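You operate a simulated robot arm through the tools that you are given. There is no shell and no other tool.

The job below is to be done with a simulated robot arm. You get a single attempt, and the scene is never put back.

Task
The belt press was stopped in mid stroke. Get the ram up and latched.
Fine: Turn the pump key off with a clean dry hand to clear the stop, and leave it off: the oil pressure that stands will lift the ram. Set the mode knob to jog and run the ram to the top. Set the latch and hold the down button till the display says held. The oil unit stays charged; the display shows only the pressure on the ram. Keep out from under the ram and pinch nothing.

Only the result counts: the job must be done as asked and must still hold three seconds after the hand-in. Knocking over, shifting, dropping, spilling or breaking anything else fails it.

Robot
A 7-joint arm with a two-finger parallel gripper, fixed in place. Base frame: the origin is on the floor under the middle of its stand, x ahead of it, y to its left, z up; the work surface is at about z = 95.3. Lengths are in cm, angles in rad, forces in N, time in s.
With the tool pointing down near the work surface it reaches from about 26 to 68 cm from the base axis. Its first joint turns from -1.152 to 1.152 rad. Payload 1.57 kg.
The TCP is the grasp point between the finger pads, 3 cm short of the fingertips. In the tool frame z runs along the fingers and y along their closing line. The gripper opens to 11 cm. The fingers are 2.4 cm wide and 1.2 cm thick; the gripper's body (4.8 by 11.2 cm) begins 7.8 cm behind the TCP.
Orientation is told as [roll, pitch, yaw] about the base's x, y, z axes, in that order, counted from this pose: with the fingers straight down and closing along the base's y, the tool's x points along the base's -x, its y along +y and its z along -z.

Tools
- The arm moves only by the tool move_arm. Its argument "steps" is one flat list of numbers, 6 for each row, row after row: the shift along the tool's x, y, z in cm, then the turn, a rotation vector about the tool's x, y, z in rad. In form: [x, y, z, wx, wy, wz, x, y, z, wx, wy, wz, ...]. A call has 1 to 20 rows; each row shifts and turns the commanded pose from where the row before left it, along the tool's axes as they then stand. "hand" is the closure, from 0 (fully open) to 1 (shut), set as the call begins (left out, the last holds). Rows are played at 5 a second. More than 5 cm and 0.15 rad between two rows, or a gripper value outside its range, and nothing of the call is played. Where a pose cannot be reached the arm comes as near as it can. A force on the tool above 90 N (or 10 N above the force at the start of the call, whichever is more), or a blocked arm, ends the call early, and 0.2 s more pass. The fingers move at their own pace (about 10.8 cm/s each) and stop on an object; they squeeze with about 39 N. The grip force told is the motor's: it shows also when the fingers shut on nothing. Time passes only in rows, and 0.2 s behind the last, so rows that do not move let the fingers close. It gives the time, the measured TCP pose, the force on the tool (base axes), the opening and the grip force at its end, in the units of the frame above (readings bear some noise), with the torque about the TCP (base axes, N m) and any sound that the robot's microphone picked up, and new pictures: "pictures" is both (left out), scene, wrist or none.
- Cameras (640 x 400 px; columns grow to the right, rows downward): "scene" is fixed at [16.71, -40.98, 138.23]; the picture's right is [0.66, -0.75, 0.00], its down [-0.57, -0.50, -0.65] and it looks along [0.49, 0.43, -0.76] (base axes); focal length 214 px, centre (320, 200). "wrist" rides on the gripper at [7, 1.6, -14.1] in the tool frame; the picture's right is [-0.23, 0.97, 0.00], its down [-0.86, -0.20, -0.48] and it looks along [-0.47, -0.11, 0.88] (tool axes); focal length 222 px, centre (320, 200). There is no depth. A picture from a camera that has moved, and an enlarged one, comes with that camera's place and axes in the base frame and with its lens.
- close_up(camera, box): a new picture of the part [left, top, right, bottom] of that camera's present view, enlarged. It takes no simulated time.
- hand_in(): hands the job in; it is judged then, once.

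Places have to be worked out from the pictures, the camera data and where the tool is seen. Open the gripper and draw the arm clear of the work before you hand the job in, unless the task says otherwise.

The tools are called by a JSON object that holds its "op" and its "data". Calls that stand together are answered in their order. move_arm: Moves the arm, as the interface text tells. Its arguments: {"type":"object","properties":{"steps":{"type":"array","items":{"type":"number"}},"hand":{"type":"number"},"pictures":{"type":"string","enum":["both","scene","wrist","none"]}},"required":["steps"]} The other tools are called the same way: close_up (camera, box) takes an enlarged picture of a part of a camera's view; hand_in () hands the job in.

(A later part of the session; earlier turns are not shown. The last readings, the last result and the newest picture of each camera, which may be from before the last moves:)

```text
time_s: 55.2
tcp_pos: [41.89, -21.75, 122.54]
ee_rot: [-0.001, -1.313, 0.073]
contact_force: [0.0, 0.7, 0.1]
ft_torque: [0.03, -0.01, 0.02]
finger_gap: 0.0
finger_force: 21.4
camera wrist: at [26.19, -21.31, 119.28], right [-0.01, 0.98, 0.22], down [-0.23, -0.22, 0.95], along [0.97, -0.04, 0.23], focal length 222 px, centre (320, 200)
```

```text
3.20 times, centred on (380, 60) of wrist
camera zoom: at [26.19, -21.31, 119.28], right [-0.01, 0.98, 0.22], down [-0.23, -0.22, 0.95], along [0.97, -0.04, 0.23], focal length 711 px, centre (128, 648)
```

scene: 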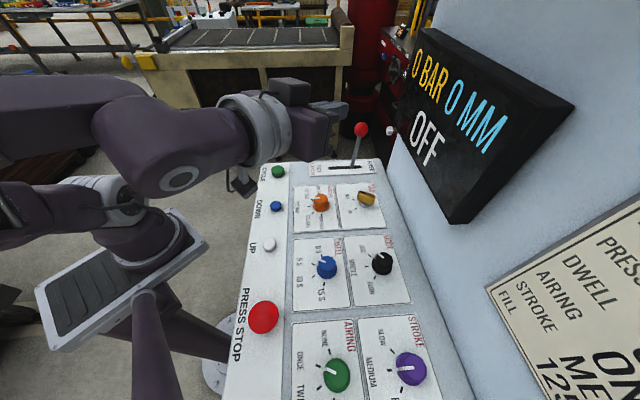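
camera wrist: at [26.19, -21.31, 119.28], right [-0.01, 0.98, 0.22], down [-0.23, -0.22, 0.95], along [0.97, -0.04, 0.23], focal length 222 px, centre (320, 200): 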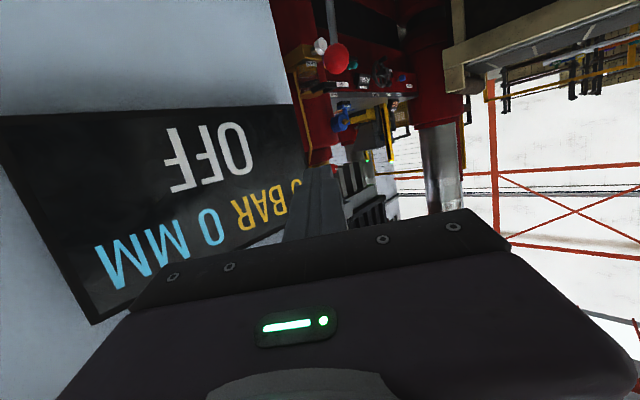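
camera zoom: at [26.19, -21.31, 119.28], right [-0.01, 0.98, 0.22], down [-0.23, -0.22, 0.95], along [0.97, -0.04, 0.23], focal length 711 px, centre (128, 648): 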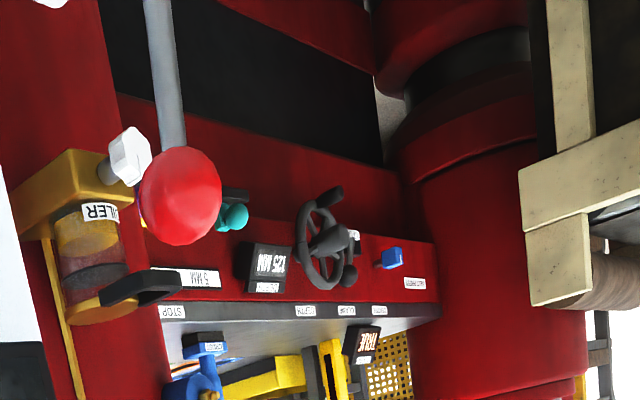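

This machine carries an oiler, a handwheel and a 125 MM counter matching the job card, so it is our press, and its ram is the toothed plate with the dark block. I'll turn back right so that the ram and crown show unobstructed beside the hand.

{"op": "move_arm", "data": {"steps": [0, 0, 0, 0.1412, 0, 0.037, 0, 0, 0, 0.1412, 0, 0.037, 0, 0, 0, 0.1412, 0, 0.037, 0, 0, 0, 0.1412, 0, 0.037, 0, 0, 0, 0.1412, 0, 0.037], "hand": 1, "pictures": "wrist"}}

{"op": "close_up", "data": {"camera": "wrist", "box": [440, 60, 640, 310]}}

```text
time_s: 56.4
tcp_pos: [41.86, -21.77, 122.43]
ee_rot: [-0.003, -1.313, -0.659]
contact_force: [0.2, 0.3, -0.6]
ft_torque: [-0.01, 0.01, -0.03]
finger_gap: 0.0
finger_force: 20.9
camera wrist: at [30.51, -11.03, 119.29], right [0.65, 0.73, 0.22], down [-0.32, 0.0, 0.95], along [0.7, -0.68, 0.23], focal length 222 px, centre (320, 200)
```

wrist: 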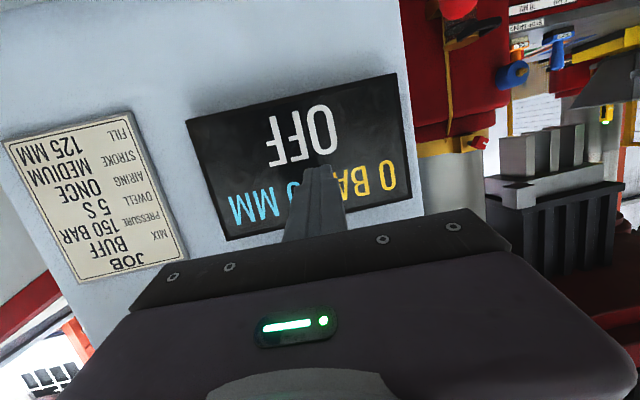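

```text
1.60 times, centred on (540, 185) of wrist
camera zoom: at [30.51, -11.03, 119.29], right [0.65, 0.73, 0.22], down [-0.32, 0.0, 0.95], along [0.7, -0.68, 0.23], focal length 355 px, centre (-32, 224)
```

zoom: 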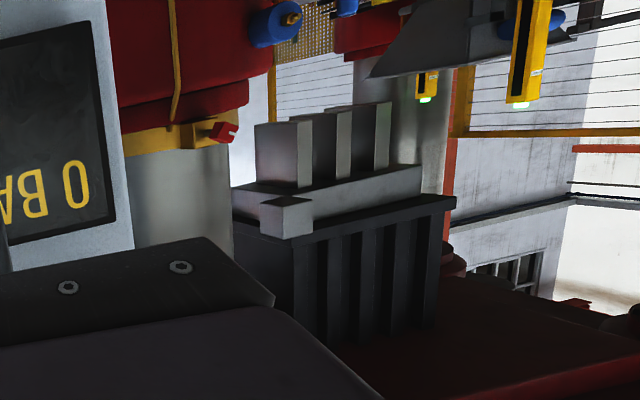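

The ram block seems to stand right up under the red crown, with no rod showing between. I'll enlarge that junction once more to judge the gap.

{"op": "close_up", "data": {"camera": "wrist", "box": [540, 170, 640, 320]}}

{"op": "close_up", "data": {"camera": "wrist", "box": [440, 0, 640, 150]}}

```text
2.67 times, centred on (590, 245) of wrist
camera zoom: at [30.51, -11.03, 119.29], right [0.65, 0.73, 0.22], down [-0.32, 0.0, 0.95], along [0.7, -0.68, 0.23], focal length 592 px, centre (-400, 80)
```

zoom: 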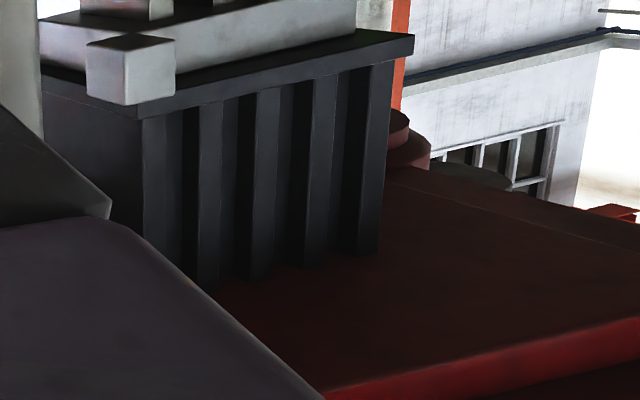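

```text
2.67 times, centred on (540, 75) of wrist
camera zoom: at [30.51, -11.03, 119.29], right [0.65, 0.73, 0.22], down [-0.32, 0.0, 0.95], along [0.7, -0.68, 0.23], focal length 592 px, centre (-267, 533)
```

zoom: 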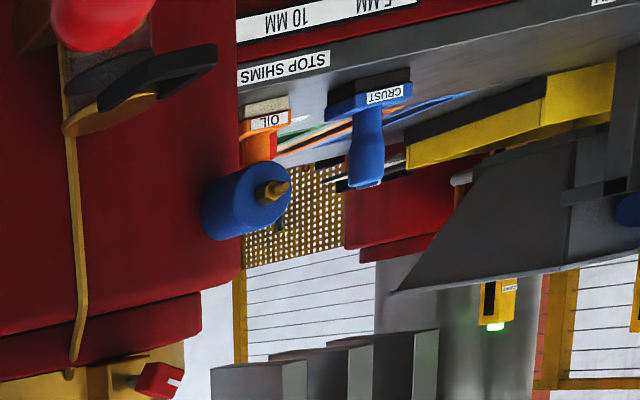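

The ram block sits against the crown with no gap to be seen, so by sight it is up, and I have held UP for long enough; the display's 0 MM fits a ram at the top of its travel. Next is the latch: I'll bring the hand upright and over the red knob, which I place at about (61.8,-15.9,107.8).

{"op": "move_arm", "data": {"steps": [0, 0, 0, 0, 0.1454, 0, 0, 0, 0, 0, 0.1454, 0, 0, 0, 0, 0, 0.1454, 0, 0, 0, 0, 0, 0.1454, 0, 0, 0, 0, 0, 0.1454, 0, 0, 0, 0, 0, 0.1454, 0, 0, 0, 0, 0, 0.1454, 0, 0, 0, 0, 0, 0.1454, 0, 0, 0, 0, 0.0188, 0, 0.1246, -1.8, 3.65, 1.16, 0, 0, 0, -1.8, 3.65, 1.16, 0, 0, 0, -1.8, 3.65, 1.16, 0, 0, 0, -1.8, 3.65, 1.16, 0, 0, 0, -1.8, 3.65, 1.16, 0, 0, 0, 0, 0, 0, 0, 0, 0], "hand": 0.35}}

```text
time_s: 59.6
tcp_pos: [39.01, -12.09, 119.56]
ee_rot: [0.001, -0.204, -0.794]
contact_force: [0.5, 0.5, -0.1]
ft_torque: [0.03, -0.01, -0.01]
finger_gap: 7.16
finger_force: 0.0
out of reach, approached as far as the arm can: row 2, 7, 8, 10, 11, 12, 13, 14
camera wrist: at [33.25, -4.01, 132.09], right [0.85, 0.52, 0.05], down [0.37, -0.67, 0.64], along [0.37, -0.53, -0.76], focal length 222 px, centre (320, 200)
```

scene: 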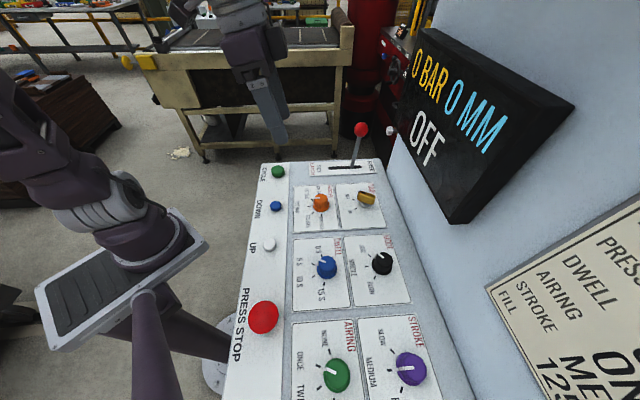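
wrist: 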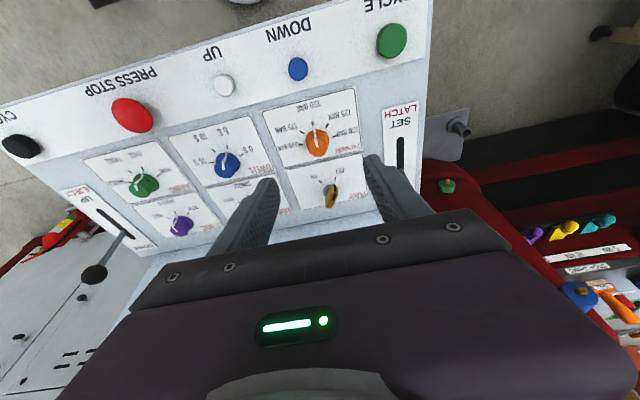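

Several rows were out of reach in that arm posture, and the hand ended near (39,-12,119.6). I'll move on toward the latch in shorter steps and see whether it goes.

{"op": "move_arm", "data": {"steps": [-1.65, 1.32, 0.62, 0, 0, 0, -1.65, 1.32, 0.62, 0, 0, 0, -1.65, 1.32, 0.62, 0, 0, 0, -1.65, 1.32, 0.62, 0, 0, 0, -1.65, 1.32, 0.62, 0, 0, 0, -1.65, 1.32, 0.62, 0, 0, 0, 0, 0, 0, 0, 0, 0], "hand": 0.35, "pictures": "scene"}}

```text
time_s: 61.2
tcp_pos: [39.03, -12.12, 119.65]
ee_rot: [0.001, -0.205, -0.795]
contact_force: [0.5, 0.5, -0.2]
ft_torque: [-0.04, -0.01, -0.01]
finger_gap: 7.17
finger_force: 0.0
out of reach, approached as far as the arm can: row 1, 2, 3, 4, 5, 6
```

scene: 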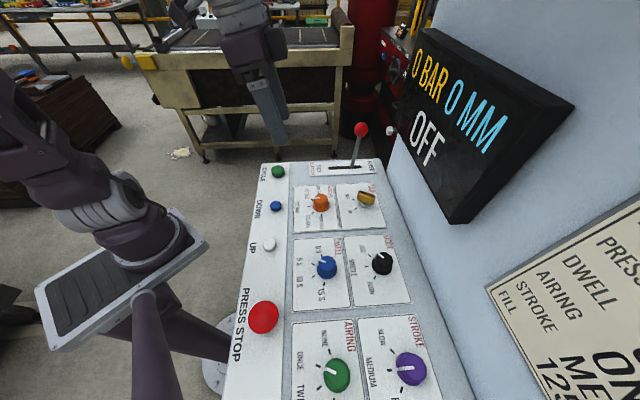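

The arm is held up by a joint limit in this posture. I'll return to the known good pose near the UP button to unwind it.

{"op": "move_arm", "data": {"steps": [0, 0, 0, 0, 0.1, 0, 0, 0, 0, 0, 0.1, 0, 0.5, -2.65, 2, 0, 0, 0, 0.5, -2.65, 2, 0, 0, 0, 0.5, -2.65, 2, 0, 0, 0, 0.5, -2.65, 2, 0, 0, 0, 0, 0, 0, 0, 0, 0], "hand": 0.35, "pictures": "scene"}}

```text
time_s: 62.8
tcp_pos: [25.22, -17.61, 111.46]
ee_rot: [0.001, -0.004, -0.795]
contact_force: [-0.5, 0.1, -1.0]
ft_torque: [0.0, -0.02, 0.03]
finger_gap: 7.14
finger_force: 0.1
out of reach, approached as far as the arm can: row 1, 2
```

scene: 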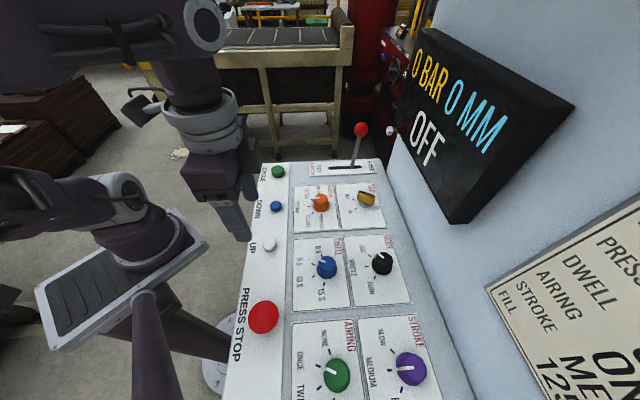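

Unwound to (25,-17.6,111.5) with the tool upright. I'll now work outward toward the latch at moderate height.

{"op": "move_arm", "data": {"steps": [-1.24, 3.27, -0.375, 0, 0, 0, -1.24, 3.27, -0.375, 0, 0, 0, -1.24, 3.27, -0.375, 0, 0, 0, -1.24, 3.27, -0.375, 0, 0, 0, 0, 0, 0, 0, 0, 0], "hand": 0.35, "pictures": "scene"}}

```text
time_s: 64.0
tcp_pos: [33.63, -11.34, 114.4]
ee_rot: [0.001, -0.006, -0.794]
contact_force: [0.2, -0.8, 0.5]
ft_torque: [0.01, 0.02, 0.02]
finger_gap: 7.16
finger_force: 0.1
out of reach, approached as far as the arm can: row 3, 4
```

scene: 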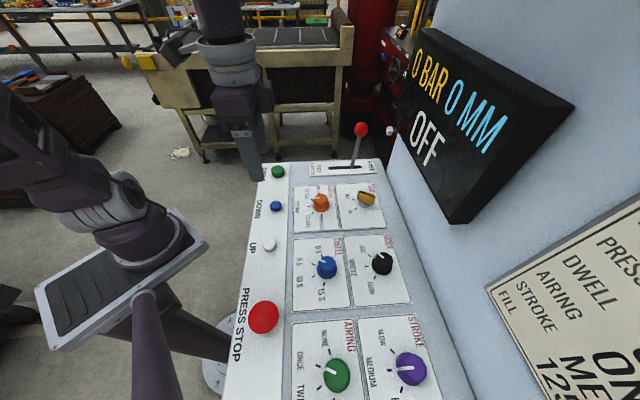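

Still a limit here: the elbow has swung back and to the side. I'll tilt the tool outward while reaching out, so that the arm can straighten and the elbow can come back up.

{"op": "move_arm", "data": {"steps": [0, 0, 0, 0, -0.14, 0, 0, 0, 0, 0, -0.14, 0, 0, 0, 0, 0, -0.14, 0, 0, 0, 0, 0, -0.14, 0, -1.2, 1, 1.2, 0, 0, 0, -1.2, 1, 1.2, 0, 0, 0, -1.2, 1, 1.2, 0, 0, 0, -1.2, 1, 1.2, 0, 0, 0], "hand": 0.35, "pictures": "scene"}}

```text
time_s: 65.8
tcp_pos: [41.23, -13.19, 112.88]
ee_rot: [0.002, -0.564, -0.794]
contact_force: [-0.5, -0.6, 0.1]
ft_torque: [0.02, 0.01, -0.01]
finger_gap: 7.13
finger_force: 0.0
```

scene: 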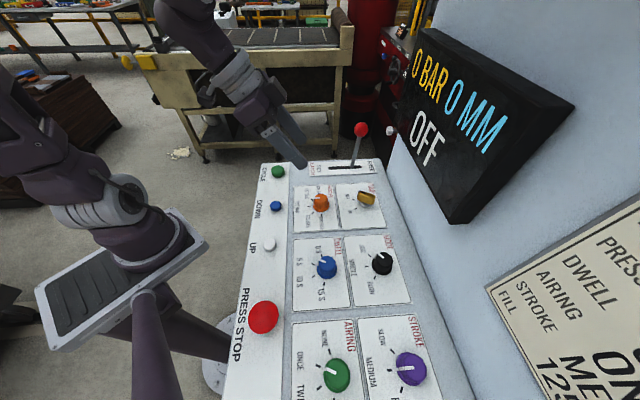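

With the tilt the arm reaches again. I'll go on outward on the latch's side, staying high.

{"op": "move_arm", "data": {"steps": [-1.34, 2.41, 0.116, 0, 0, 0, -1.34, 2.41, 0.116, 0, 0, 0, -1.34, 2.41, 0.116, 0, 0, 0, -1.34, 2.41, 0.116, 0, 0, 0, -1.34, 2.41, 0.116, 0, 0, 0], "hand": 0.35}}

```text
time_s: 67.0
tcp_pos: [53.97, -9.19, 115.84]
ee_rot: [0.002, -0.563, -0.793]
contact_force: [0.1, 0.0, -0.5]
ft_torque: [-0.01, 0.01, 0.01]
finger_gap: 7.15
finger_force: 0.0
camera wrist: at [45.69, 1.62, 124.09], right [0.83, 0.55, 0.12], down [0.19, -0.47, 0.86], along [0.53, -0.69, -0.49], focal length 222 px, centre (320, 200)
```

scene: 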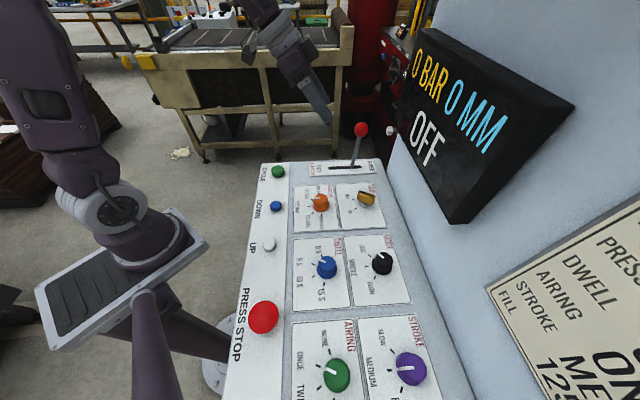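
wrist: 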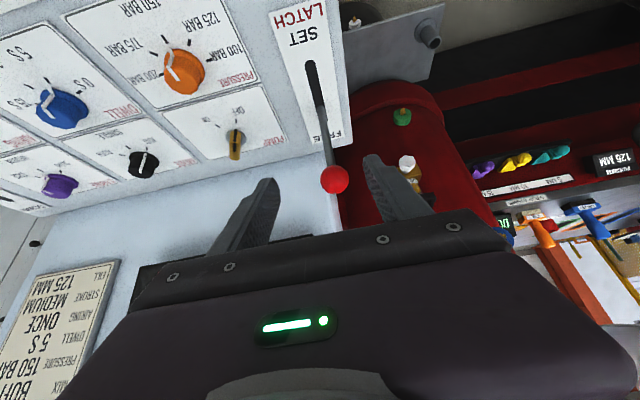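

The posture is good again and the red knob lies straight ahead between the open fingers, at about (62,-16,107.8). I'll line up and advance along the tool axis until the ball is between the pads.

{"op": "move_arm", "data": {"steps": [-2.3, 0.5, 1.5, 0, 0, 0, -2.25, 0.5, 1.5, 0, 0, 0, 0, 0, 2.5, 0, 0, 0, 0, 0, 2.0, 0, 0, 0, 0, 0, 0, 0, 0, 0], "hand": 0.35}}

{"op": "close_up", "data": {"camera": "wrist", "box": [220, 50, 420, 250]}}

{"op": "close_up", "data": {"camera": "scene", "box": [290, 60, 430, 190]}}

```text
time_s: 68.2
tcp_pos: [60.35, -14.11, 111.85]
ee_rot: [0.0, -0.564, -0.796]
contact_force: [-0.3, 0.6, -0.3]
ft_torque: [-0.03, 0.02, 0.0]
finger_gap: 7.16
finger_force: 0.0
camera wrist: at [52.06, -3.32, 120.08], right [0.83, 0.54, 0.12], down [0.18, -0.47, 0.86], along [0.53, -0.69, -0.49], focal length 222 px, centre (320, 200)
```

scene: 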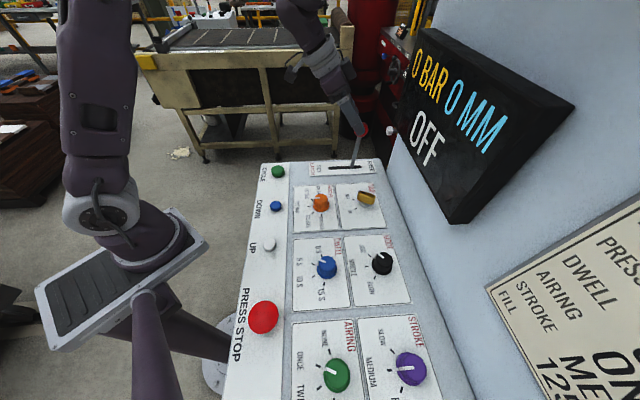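
wrist: 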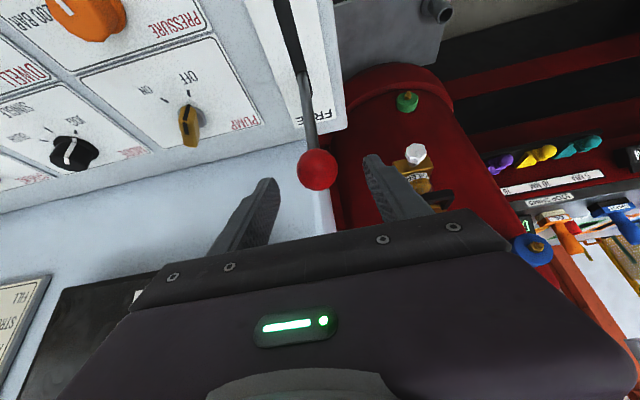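

```text
2.00 times, centred on (320, 150) of wrist
camera zoom: at [52.06, -3.32, 120.08], right [0.83, 0.54, 0.12], down [0.18, -0.47, 0.86], along [0.53, -0.69, -0.49], focal length 444 px, centre (320, 300)
```

zoom: 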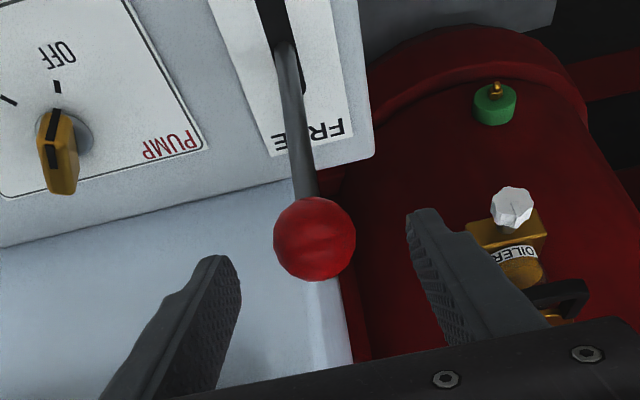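

```text
3.08 times, centred on (360, 125) of scene
camera zoom: at [16.71, -40.98, 138.23], right [0.66, -0.75, 0.0], down [-0.57, -0.5, -0.65], along [0.49, 0.43, -0.76], focal length 660 px, centre (197, 431)
```

zoom: 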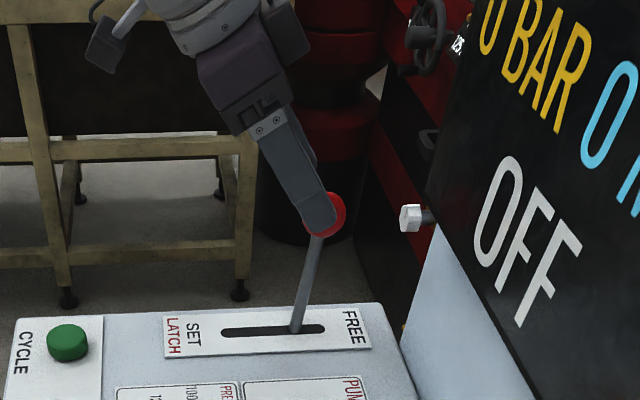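

The ball is centred, with its middle about 4.7 cm ahead along the tool axis. I'll advance 3.5 cm and close on it.

{"op": "move_arm", "data": {"steps": [0, -0.05, 1.2, 0, 0, 0, 0, -0.05, 1.2, 0, 0, 0, 0, 0, 1.1, 0, 0, 0, 0, 0, 0, 0, 0, 0], "hand": 0.35, "pictures": "wrist"}}

{"op": "move_arm", "data": {"steps": [0, 0, 0, 0, 0, 0, 0, 0, 0, 0, 0, 0, 0, 0, 0, 0, 0, 0], "hand": 1}}

```text
time_s: 69.2
tcp_pos: [61.49, -15.36, 109.03]
ee_rot: [0.002, -0.563, -0.796]
contact_force: [-1.0, 0.2, -0.3]
ft_torque: [-0.02, -0.01, -0.01]
finger_gap: 7.14
finger_force: 0.1
camera wrist: at [53.17, -4.63, 117.26], right [0.83, 0.55, 0.12], down [0.18, -0.47, 0.86], along [0.53, -0.69, -0.49], focal length 222 px, centre (320, 200)
```

wrist: 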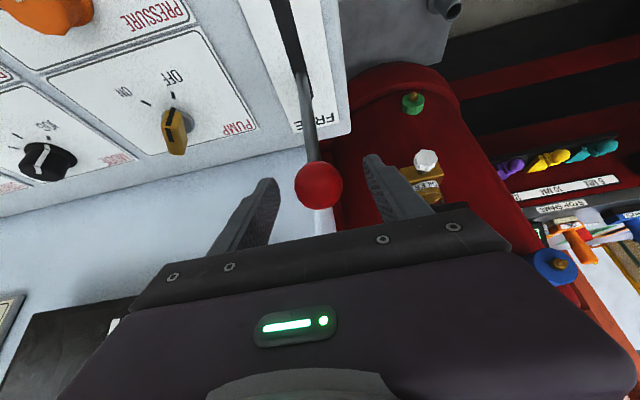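

```text
time_s: 70.0
tcp_pos: [61.51, -15.42, 109.18]
ee_rot: [-0.001, -0.562, -0.795]
contact_force: [-5.5, -5.3, -0.7]
ft_torque: [-0.08, 0.08, -0.04]
finger_gap: 3.69
finger_force: 43.3
camera wrist: at [53.12, -4.69, 117.27], right [0.83, 0.54, 0.12], down [0.18, -0.47, 0.86], along [0.53, -0.69, -0.49], focal length 222 px, centre (320, 200)
```

scene: 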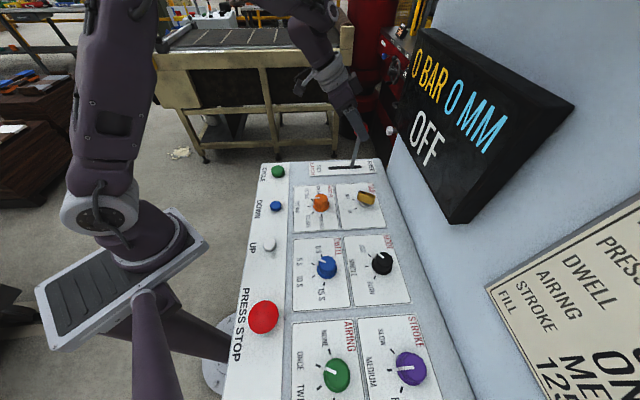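
wrist: 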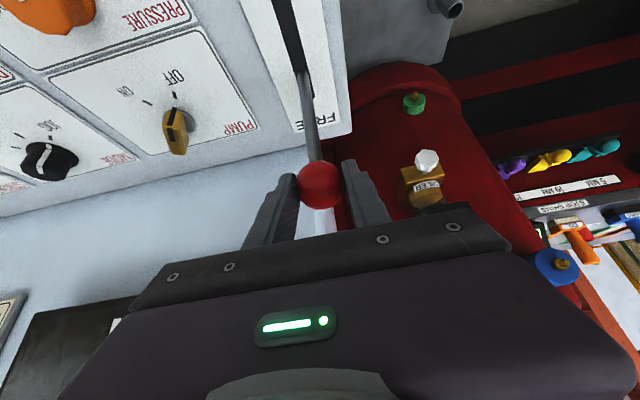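

The ball is held (gap 3.7 cm). I'll draw it level toward SET, away from the wall, half of the way first.

{"op": "move_arm", "data": {"steps": [0.676, 0, -0.428, 0, 0, 0, 0.676, 0, -0.428, 0, 0, 0, 0.676, 0, -0.428, 0, 0, 0, 0.676, 0, -0.428, 0, 0, 0, 0, 0, 0, 0, 0, 0], "hand": 1}}

```text
time_s: 71.2
tcp_pos: [59.09, -13.19, 108.95]
ee_rot: [0.0, -0.563, -0.796]
contact_force: [-4.3, -16.3, -3.9]
ft_torque: [-0.95, -0.79, -0.09]
finger_gap: 3.69
finger_force: 43.8
camera wrist: at [50.82, -2.39, 117.21], right [0.83, 0.54, 0.12], down [0.19, -0.47, 0.86], along [0.53, -0.69, -0.49], focal length 222 px, centre (320, 200)
```

scene: 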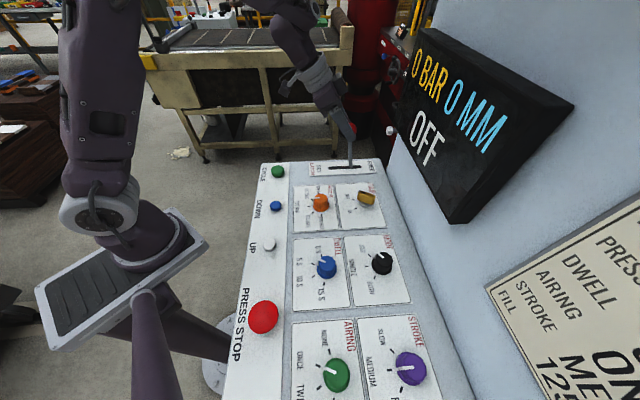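
wrist: 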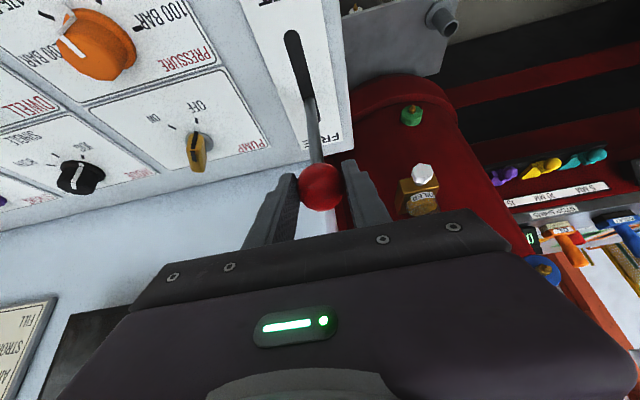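

The lever follows and is about mid-slot. I'll continue toward SET with a small side correction.

{"op": "move_arm", "data": {"steps": [0.676, -0.1, -0.428, 0, 0, 0, 0.676, -0.05, -0.428, 0, 0, 0, 0.676, 0, -0.428, 0, 0, 0, 0.676, 0, -0.428, 0, 0, 0, 0, 0, 0, 0, 0, 0], "hand": 1}}

{"op": "close_up", "data": {"camera": "scene", "box": [290, 60, 430, 190]}}

```text
time_s: 72.4
tcp_pos: [56.76, -10.81, 109.07]
ee_rot: [0.001, -0.561, -0.795]
contact_force: [6.2, -11.4, -29.6]
ft_torque: [-0.05, -0.01, -0.09]
finger_gap: 3.66
finger_force: 43.4
camera wrist: at [48.49, -0.1, 117.28], right [0.83, 0.54, 0.12], down [0.19, -0.48, 0.86], along [0.53, -0.69, -0.5], focal length 222 px, centre (320, 200)
```

scene: 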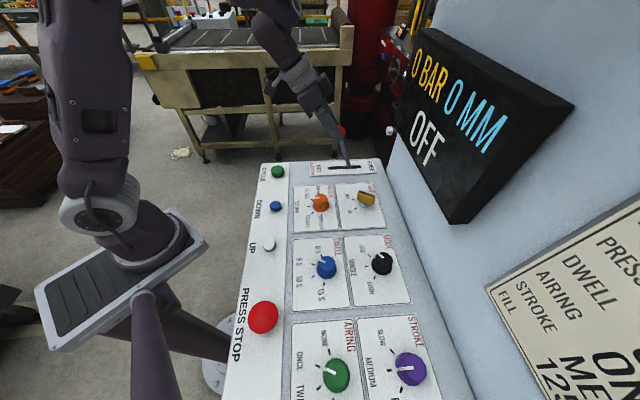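
wrist: 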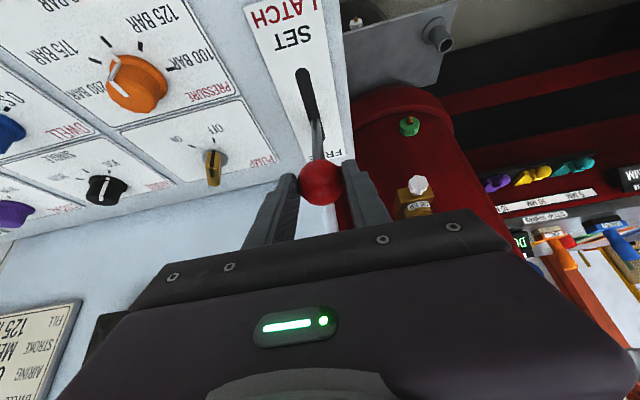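

```text
3.08 times, centred on (360, 125) of scene
camera zoom: at [16.78, -41.02, 138.2], right [0.66, -0.75, 0.0], down [-0.57, -0.5, -0.65], along [0.49, 0.43, -0.76], focal length 660 px, centre (197, 431)
```

zoom: 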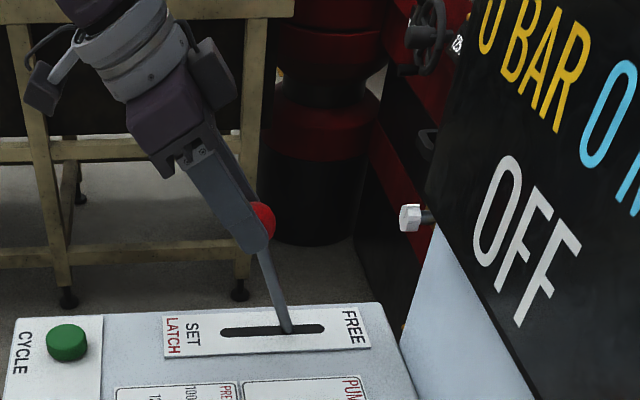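

The lever now leans toward SET, but its foot in the slot has moved only about 1 cm. I'll look closely to see how far the travel goes.

{"op": "close_up", "data": {"camera": "wrist", "box": [240, 10, 390, 210]}}

{"op": "close_up", "data": {"camera": "scene", "box": [300, 110, 390, 190]}}

```text
2.00 times, centred on (315, 110) of wrist
camera zoom: at [48.49, -0.1, 117.28], right [0.83, 0.54, 0.12], down [0.19, -0.48, 0.86], along [0.53, -0.69, -0.5], focal length 444 px, centre (330, 380)
```

zoom: 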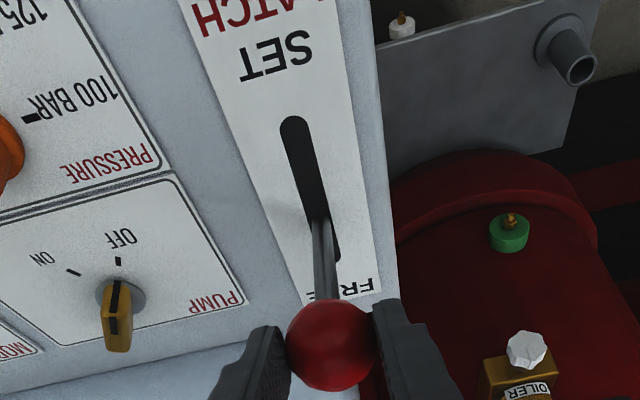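

```text
5.00 times, centred on (345, 150) of scene
camera zoom: at [16.78, -41.02, 138.2], right [0.66, -0.75, 0.0], down [-0.57, -0.5, -0.65], along [0.49, 0.43, -0.76], focal length 1072 px, centre (195, 450)
```

zoom: 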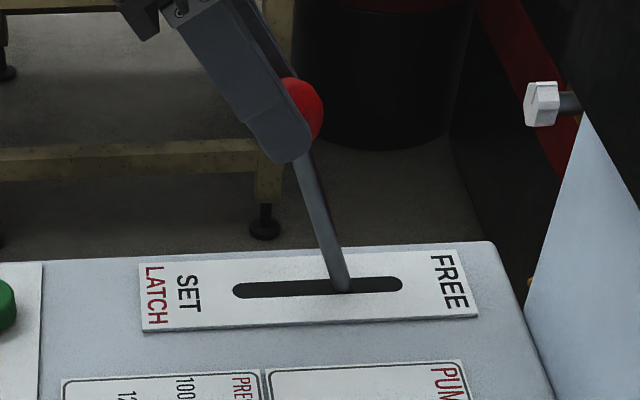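

The rod has leaned some 20° and seems to pivot just under the panel, so the knob's path is an arc that drops. I'll ease downward to follow the arc and read the force.

{"op": "move_arm", "data": {"steps": [0.13, 0, 0.21, 0, 0, 0, 0.13, 0, 0.21, 0, 0, 0, 0, 0, 0, 0, 0, 0], "hand": 1, "pictures": "none"}}

```text
time_s: 73.2
tcp_pos: [56.88, -10.87, 108.88]
ee_rot: [0.005, -0.57, -0.798]
contact_force: [-15.1, -3.2, 31.3]
ft_torque: [-0.62, -0.17, -0.21]
finger_gap: 3.71
finger_force: 43.2
```

The force flipped, so the level is right about midway. I'll come up a quarter centimetre and push on another centimetre toward SET to see whether the lever still gives.

{"op": "move_arm", "data": {"steps": [-0.13, 0, -0.21, 0, 0, 0, 0.42, 0, -0.267, 0, 0, 0, 0.42, 0, -0.267, 0, 0, 0, 0, 0, 0, 0, 0, 0], "hand": 1}}

{"op": "close_up", "data": {"camera": "scene", "box": [300, 110, 390, 190]}}

```text
time_s: 74.2
tcp_pos: [56.18, -10.09, 108.66]
ee_rot: [-0.003, -0.559, -0.794]
contact_force: [8.0, -9.5, -31.7]
ft_torque: [0.21, 0.18, 0.0]
finger_gap: 3.7
finger_force: 42.8
camera wrist: at [47.85, 0.57, 116.88], right [0.83, 0.54, 0.12], down [0.19, -0.48, 0.86], along [0.52, -0.69, -0.5], focal length 222 px, centre (320, 200)
```

scene: 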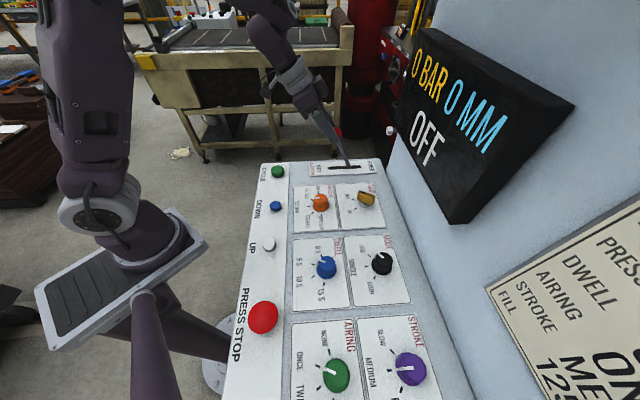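
wrist: 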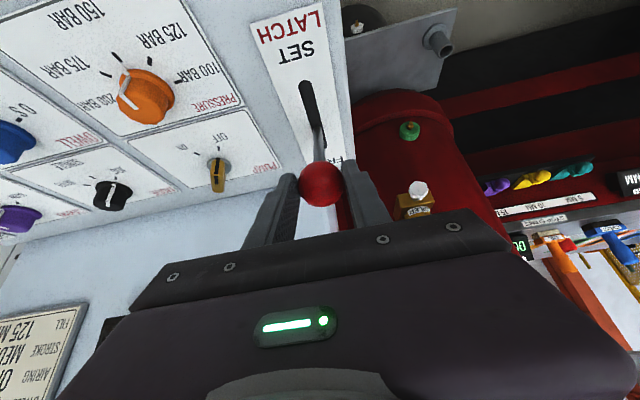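

```text
5.00 times, centred on (345, 150) of scene
camera zoom: at [16.79, -41.01, 138.2], right [0.66, -0.75, 0.0], down [-0.57, -0.5, -0.65], along [0.49, 0.43, -0.76], focal length 1072 px, centre (195, 450)
```

zoom: 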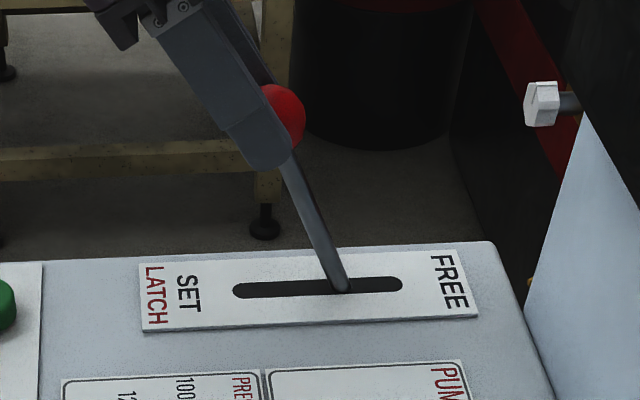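

The lever still gives and its foot hardly moves, so the knob must follow a dropping arc about a pivot near the panel. I'll follow that arc further toward SET in steps.

{"op": "move_arm", "data": {"steps": [0.134, 0, 0.211, 0, 0, 0, 0.975, 0, -0.1435, 0, 0, 0, 0.97, 0, -0.05, 0, 0, 0, 0, 0, 0, 0, 0, 0], "hand": 1}}

{"op": "close_up", "data": {"camera": "scene", "box": [290, 100, 390, 190]}}

```text
time_s: 75.2
tcp_pos: [54.97, -8.97, 107.76]
ee_rot: [0.002, -0.564, -0.797]
contact_force: [-12.3, -10.3, 15.8]
ft_torque: [-1.18, -0.75, -0.24]
finger_gap: 3.68
finger_force: 43.8
camera wrist: at [46.59, 1.83, 115.95], right [0.83, 0.54, 0.12], down [0.18, -0.47, 0.86], along [0.53, -0.69, -0.49], focal length 222 px, centre (320, 200)
```

scene: 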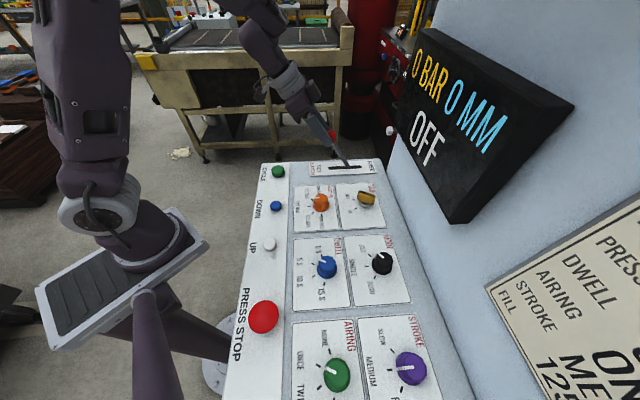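
wrist: 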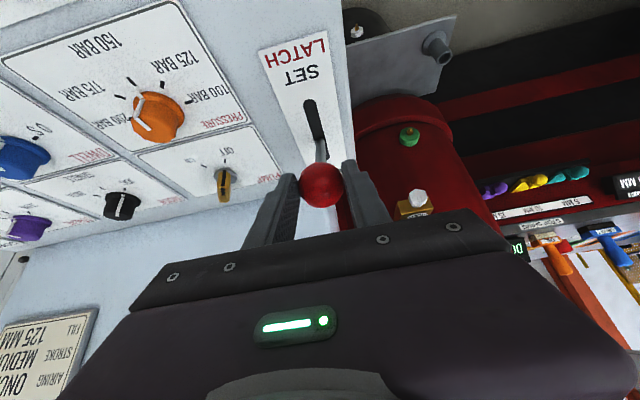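

```text
4.44 times, centred on (340, 145) of scene
camera zoom: at [16.65, -41.0, 138.23], right [0.66, -0.75, 0.0], down [-0.57, -0.5, -0.65], along [0.49, 0.43, -0.76], focal length 953 px, centre (231, 444)
```

zoom: 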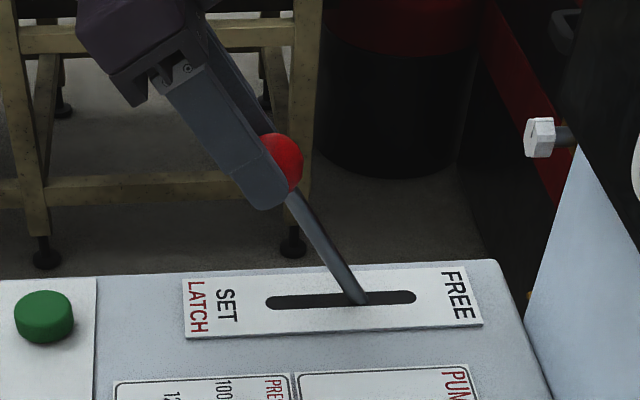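

The lever still moves freely, leaning about 25-30° toward SET. I'll follow the arc on, with a small side correction, until it meets its stop.

{"op": "move_arm", "data": {"steps": [0.7, -0.12, -0.25, 0, 0, 0, 0.97, 0, -0.08, 0, 0, 0, 0.98, 0, -0.05, 0, 0, 0, 0, 0, 0, 0, 0, 0], "hand": 1}}

{"op": "close_up", "data": {"camera": "scene", "box": [290, 100, 390, 190]}}

```text
time_s: 76.2
tcp_pos: [53.18, -7.17, 106.63]
ee_rot: [0.002, -0.561, -0.796]
contact_force: [14.0, -12.7, -16.4]
ft_torque: [-0.58, -0.67, 0.02]
finger_gap: 3.68
finger_force: 43.1
camera wrist: at [44.89, 3.48, 114.85], right [0.83, 0.55, 0.12], down [0.18, -0.47, 0.86], along [0.53, -0.69, -0.49], focal length 222 px, centre (320, 200)
```

scene: 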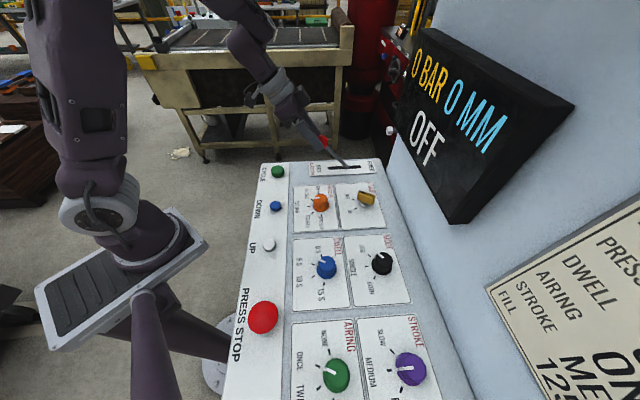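
wrist: 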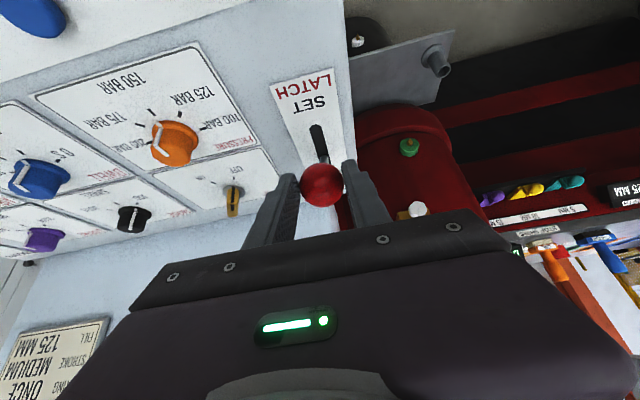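

```text
4.44 times, centred on (340, 145) of scene
camera zoom: at [16.78, -41.02, 138.21], right [0.66, -0.75, 0.0], down [-0.57, -0.5, -0.65], along [0.49, 0.43, -0.76], focal length 953 px, centre (231, 444)
```

zoom: 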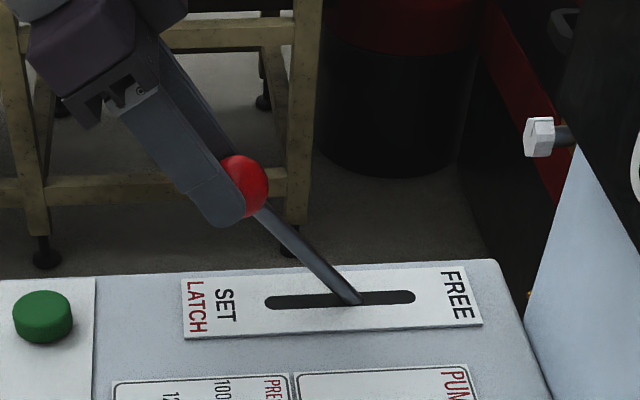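

Lean is now around 35° and the resistance is rising a little. I'll go on in two more small steps to find the stop.

{"op": "move_arm", "data": {"steps": [0.75, 0, 0.08, 0, 0, 0, 0.97, 0, 0.037, 0, 0, 0, 0, 0, 0, 0, 0, 0], "hand": 1}}

{"op": "close_up", "data": {"camera": "scene", "box": [290, 100, 390, 190]}}

```text
time_s: 77.0
tcp_pos: [52.28, -6.35, 105.8]
ee_rot: [0.0, -0.567, -0.796]
contact_force: [17.8, -21.5, 19.0]
ft_torque: [-0.82, -0.73, -0.06]
finger_gap: 3.7
finger_force: 43.8
camera wrist: at [43.92, 4.46, 113.92], right [0.83, 0.55, 0.12], down [0.18, -0.47, 0.86], along [0.53, -0.69, -0.49], focal length 222 px, centre (320, 200)
```

scene: 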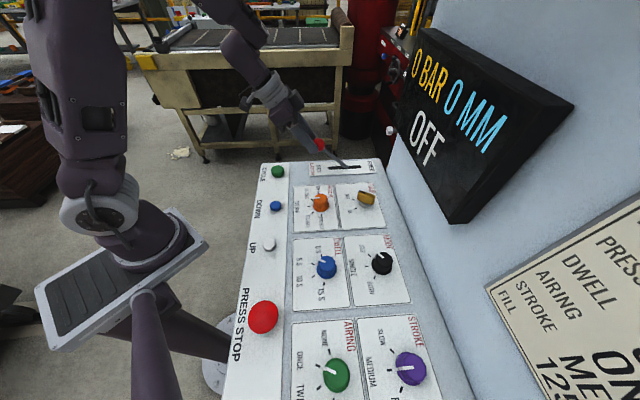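
wrist: 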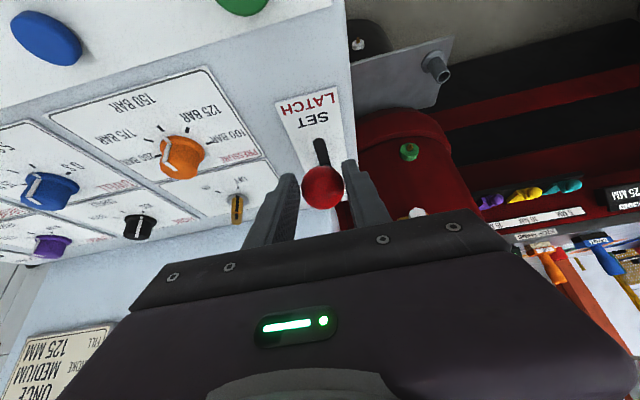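

```text
4.44 times, centred on (340, 145) of scene
camera zoom: at [16.73, -41.03, 138.21], right [0.66, -0.75, 0.0], down [-0.57, -0.5, -0.65], along [0.49, 0.43, -0.76], focal length 953 px, centre (231, 444)
```

zoom: 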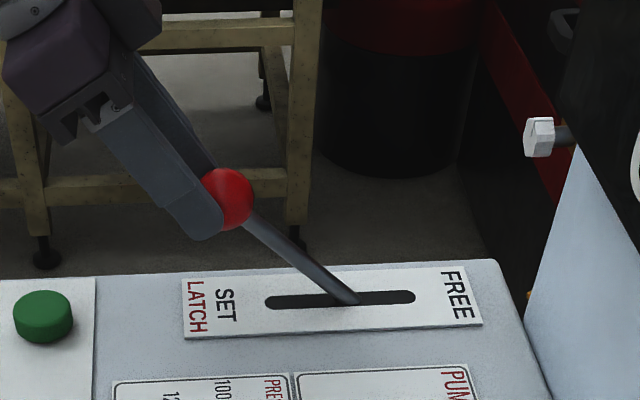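

It still moves, with about 28 N of resistance. Two more steps, easing upward slightly to stay on the arc.

{"op": "move_arm", "data": {"steps": [0.6, 0, -0.25, 0, 0, 0, 0.85, 0, 0.1, 0, 0, 0, 0, 0, 0, 0, 0, 0], "hand": 1}}

{"op": "close_up", "data": {"camera": "scene", "box": [290, 100, 390, 190]}}

```text
time_s: 77.8
tcp_pos: [51.12, -5.22, 104.97]
ee_rot: [0.003, -0.561, -0.793]
contact_force: [-0.9, 0.9, -1.5]
ft_torque: [0.02, 0.03, 0.03]
finger_gap: 0.0
finger_force: 21.6
camera wrist: at [42.89, 5.5, 113.17], right [0.83, 0.55, 0.12], down [0.19, -0.47, 0.86], along [0.53, -0.69, -0.5], focal length 222 px, centre (320, 200)
```

scene: 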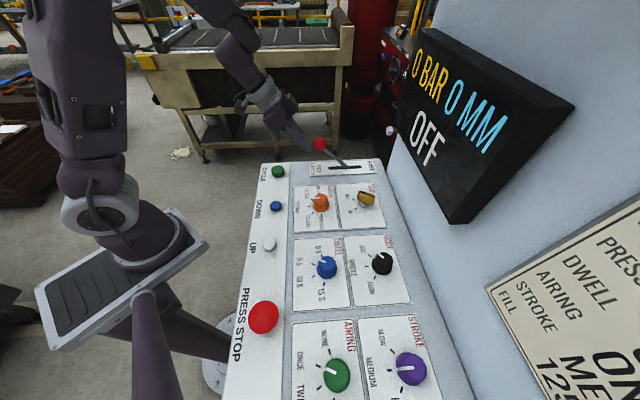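
wrist: 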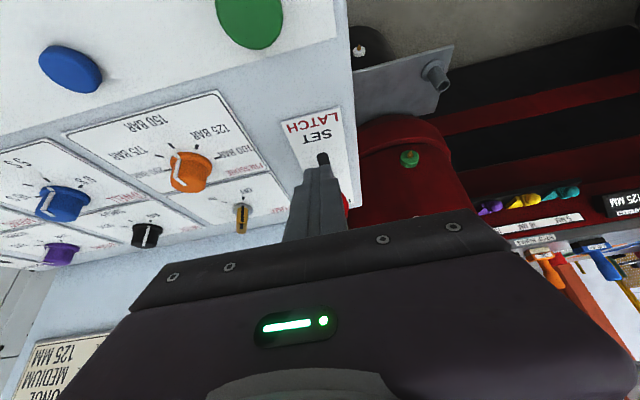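

```text
4.44 times, centred on (340, 145) of scene
camera zoom: at [16.71, -40.97, 138.23], right [0.66, -0.75, 0.0], down [-0.57, -0.5, -0.65], along [0.49, 0.43, -0.76], focal length 953 px, centre (231, 444)
```

zoom: 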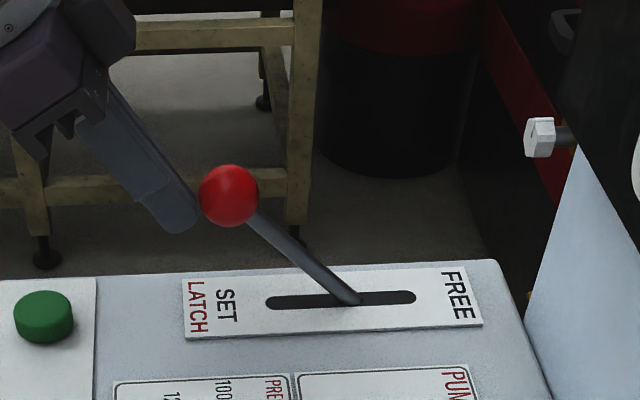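

The pads slipped off the ball while the lever stayed put, so it has met its stop at the SET end; the lever now leans well toward SET. I'll back the hand off along its own axis and check the lever.

{"op": "move_arm", "data": {"steps": [0, 0, -3, 0, 0, 0, 0, 0, -3, 0, 0, 0, 0, 0, -2, 0, 0, 0, 0, 0, 0, 0, 0, 0], "hand": 1}}

{"op": "close_up", "data": {"camera": "scene", "box": [290, 100, 390, 190]}}

{"op": "close_up", "data": {"camera": "wrist", "box": [220, 40, 400, 220]}}

{"op": "close_up", "data": {"camera": "scene", "box": [380, 20, 580, 230]}}

```text
time_s: 78.8
tcp_pos: [48.1, -2.24, 111.78]
ee_rot: [0.003, -0.564, -0.796]
contact_force: [0.7, -0.2, 0.6]
ft_torque: [0.02, -0.02, 0.01]
finger_gap: 0.02
finger_force: 21.3
camera wrist: at [39.89, 8.39, 120.02], right [0.83, 0.55, 0.12], down [0.18, -0.47, 0.86], along [0.53, -0.69, -0.49], focal length 222 px, centre (320, 200)
```

scene: 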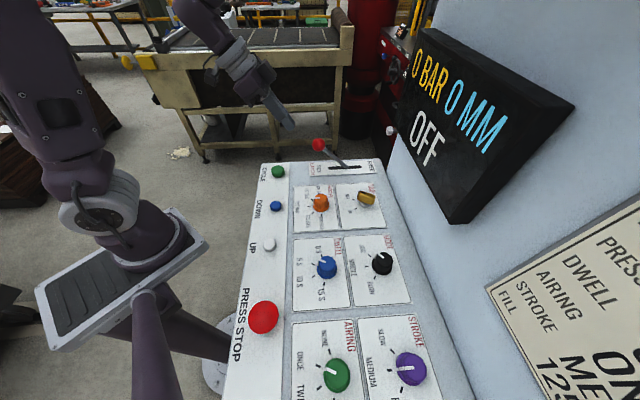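
wrist: 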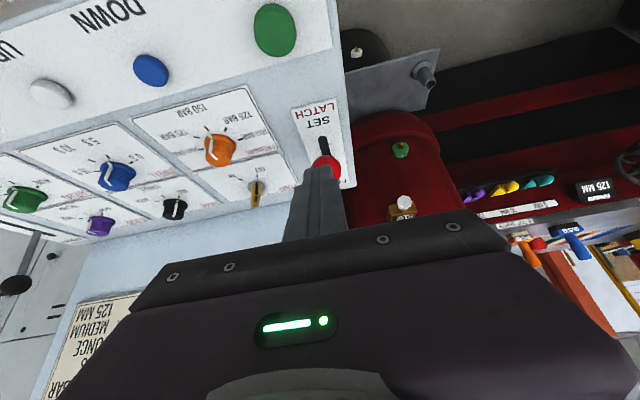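

```text
4.44 times, centred on (340, 145) of scene
camera zoom: at [16.71, -40.97, 138.23], right [0.66, -0.75, 0.0], down [-0.57, -0.5, -0.65], along [0.49, 0.43, -0.76], focal length 953 px, centre (231, 444)
```

zoom: 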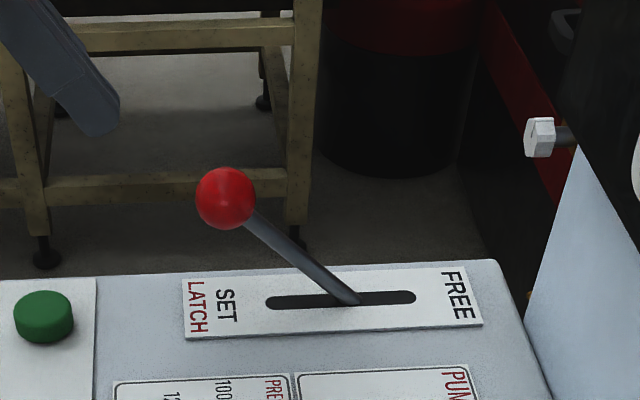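

```text
2.22 times, centred on (310, 130) of wrist
camera zoom: at [39.89, 8.39, 120.02], right [0.83, 0.55, 0.12], down [0.18, -0.47, 0.86], along [0.53, -0.69, -0.49], focal length 494 px, centre (342, 356)
```

zoom: 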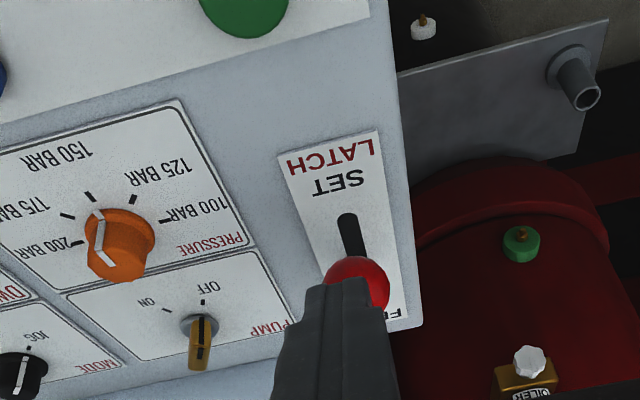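

```text
1.90 times, centred on (480, 125) of scene
camera zoom: at [16.71, -40.97, 138.23], right [0.66, -0.75, 0.0], down [-0.57, -0.5, -0.65], along [0.49, 0.43, -0.76], focal length 408 px, centre (15, 343)
```

zoom: 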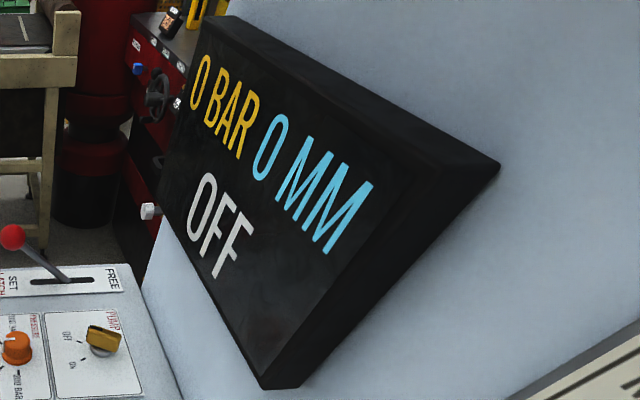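

The latch lever rests by itself at the SET side. Now the DOWN button, at about (34.95,-10.1): I'll carry the shut fingers over it and bring the tool upright.

{"op": "move_arm", "data": {"steps": [1.26, -3.72, 0.33, 0, 0, 0, 1.26, -3.72, 0.33, 0, 0, 0, 1.26, -3.72, 0.33, 0, 0, 0, 1.26, -3.72, 0.33, 0, 0, 0, 0, 0, 0, 0, 0.141, 0, 0, 0, 0, 0, 0.141, 0, 0, 0, 0, 0, 0.141, 0, 0, 0, 0, 0, 0.141, 0, 0, 0, 0, 0, 0, 0], "hand": 1}}

```text
time_s: 80.8
tcp_pos: [32.0, -9.76, 109.76]
ee_rot: [0.003, 0.002, -0.794]
contact_force: [-0.2, -0.6, -0.3]
ft_torque: [-0.03, 0.0, 0.01]
finger_gap: 0.0
finger_force: 21.1
out of reach, approached as far as the arm can: row 7, 8
camera wrist: at [28.2, -3.67, 123.83], right [0.85, 0.52, 0.0], down [0.46, -0.75, 0.48], along [0.25, -0.41, -0.88], focal length 222 px, centre (320, 200)
```

scene: 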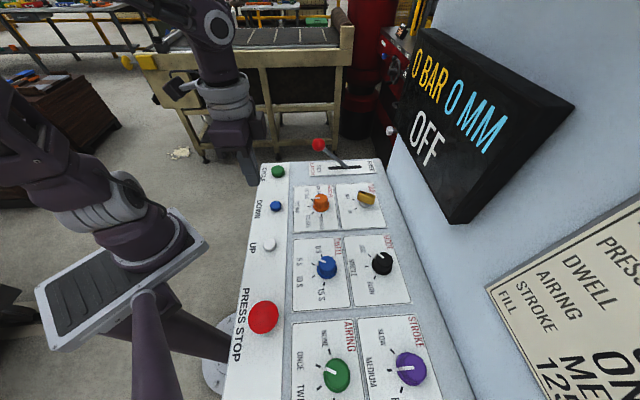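
wrist: 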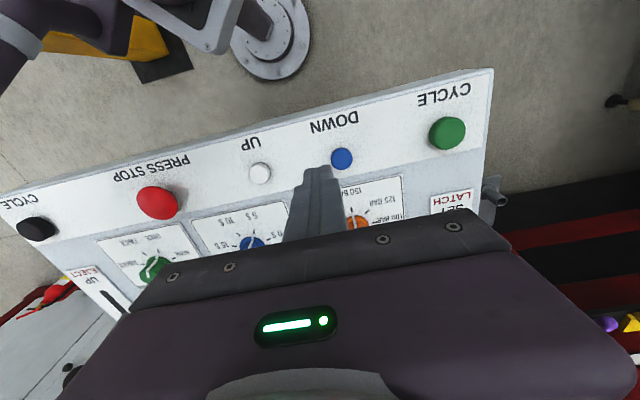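

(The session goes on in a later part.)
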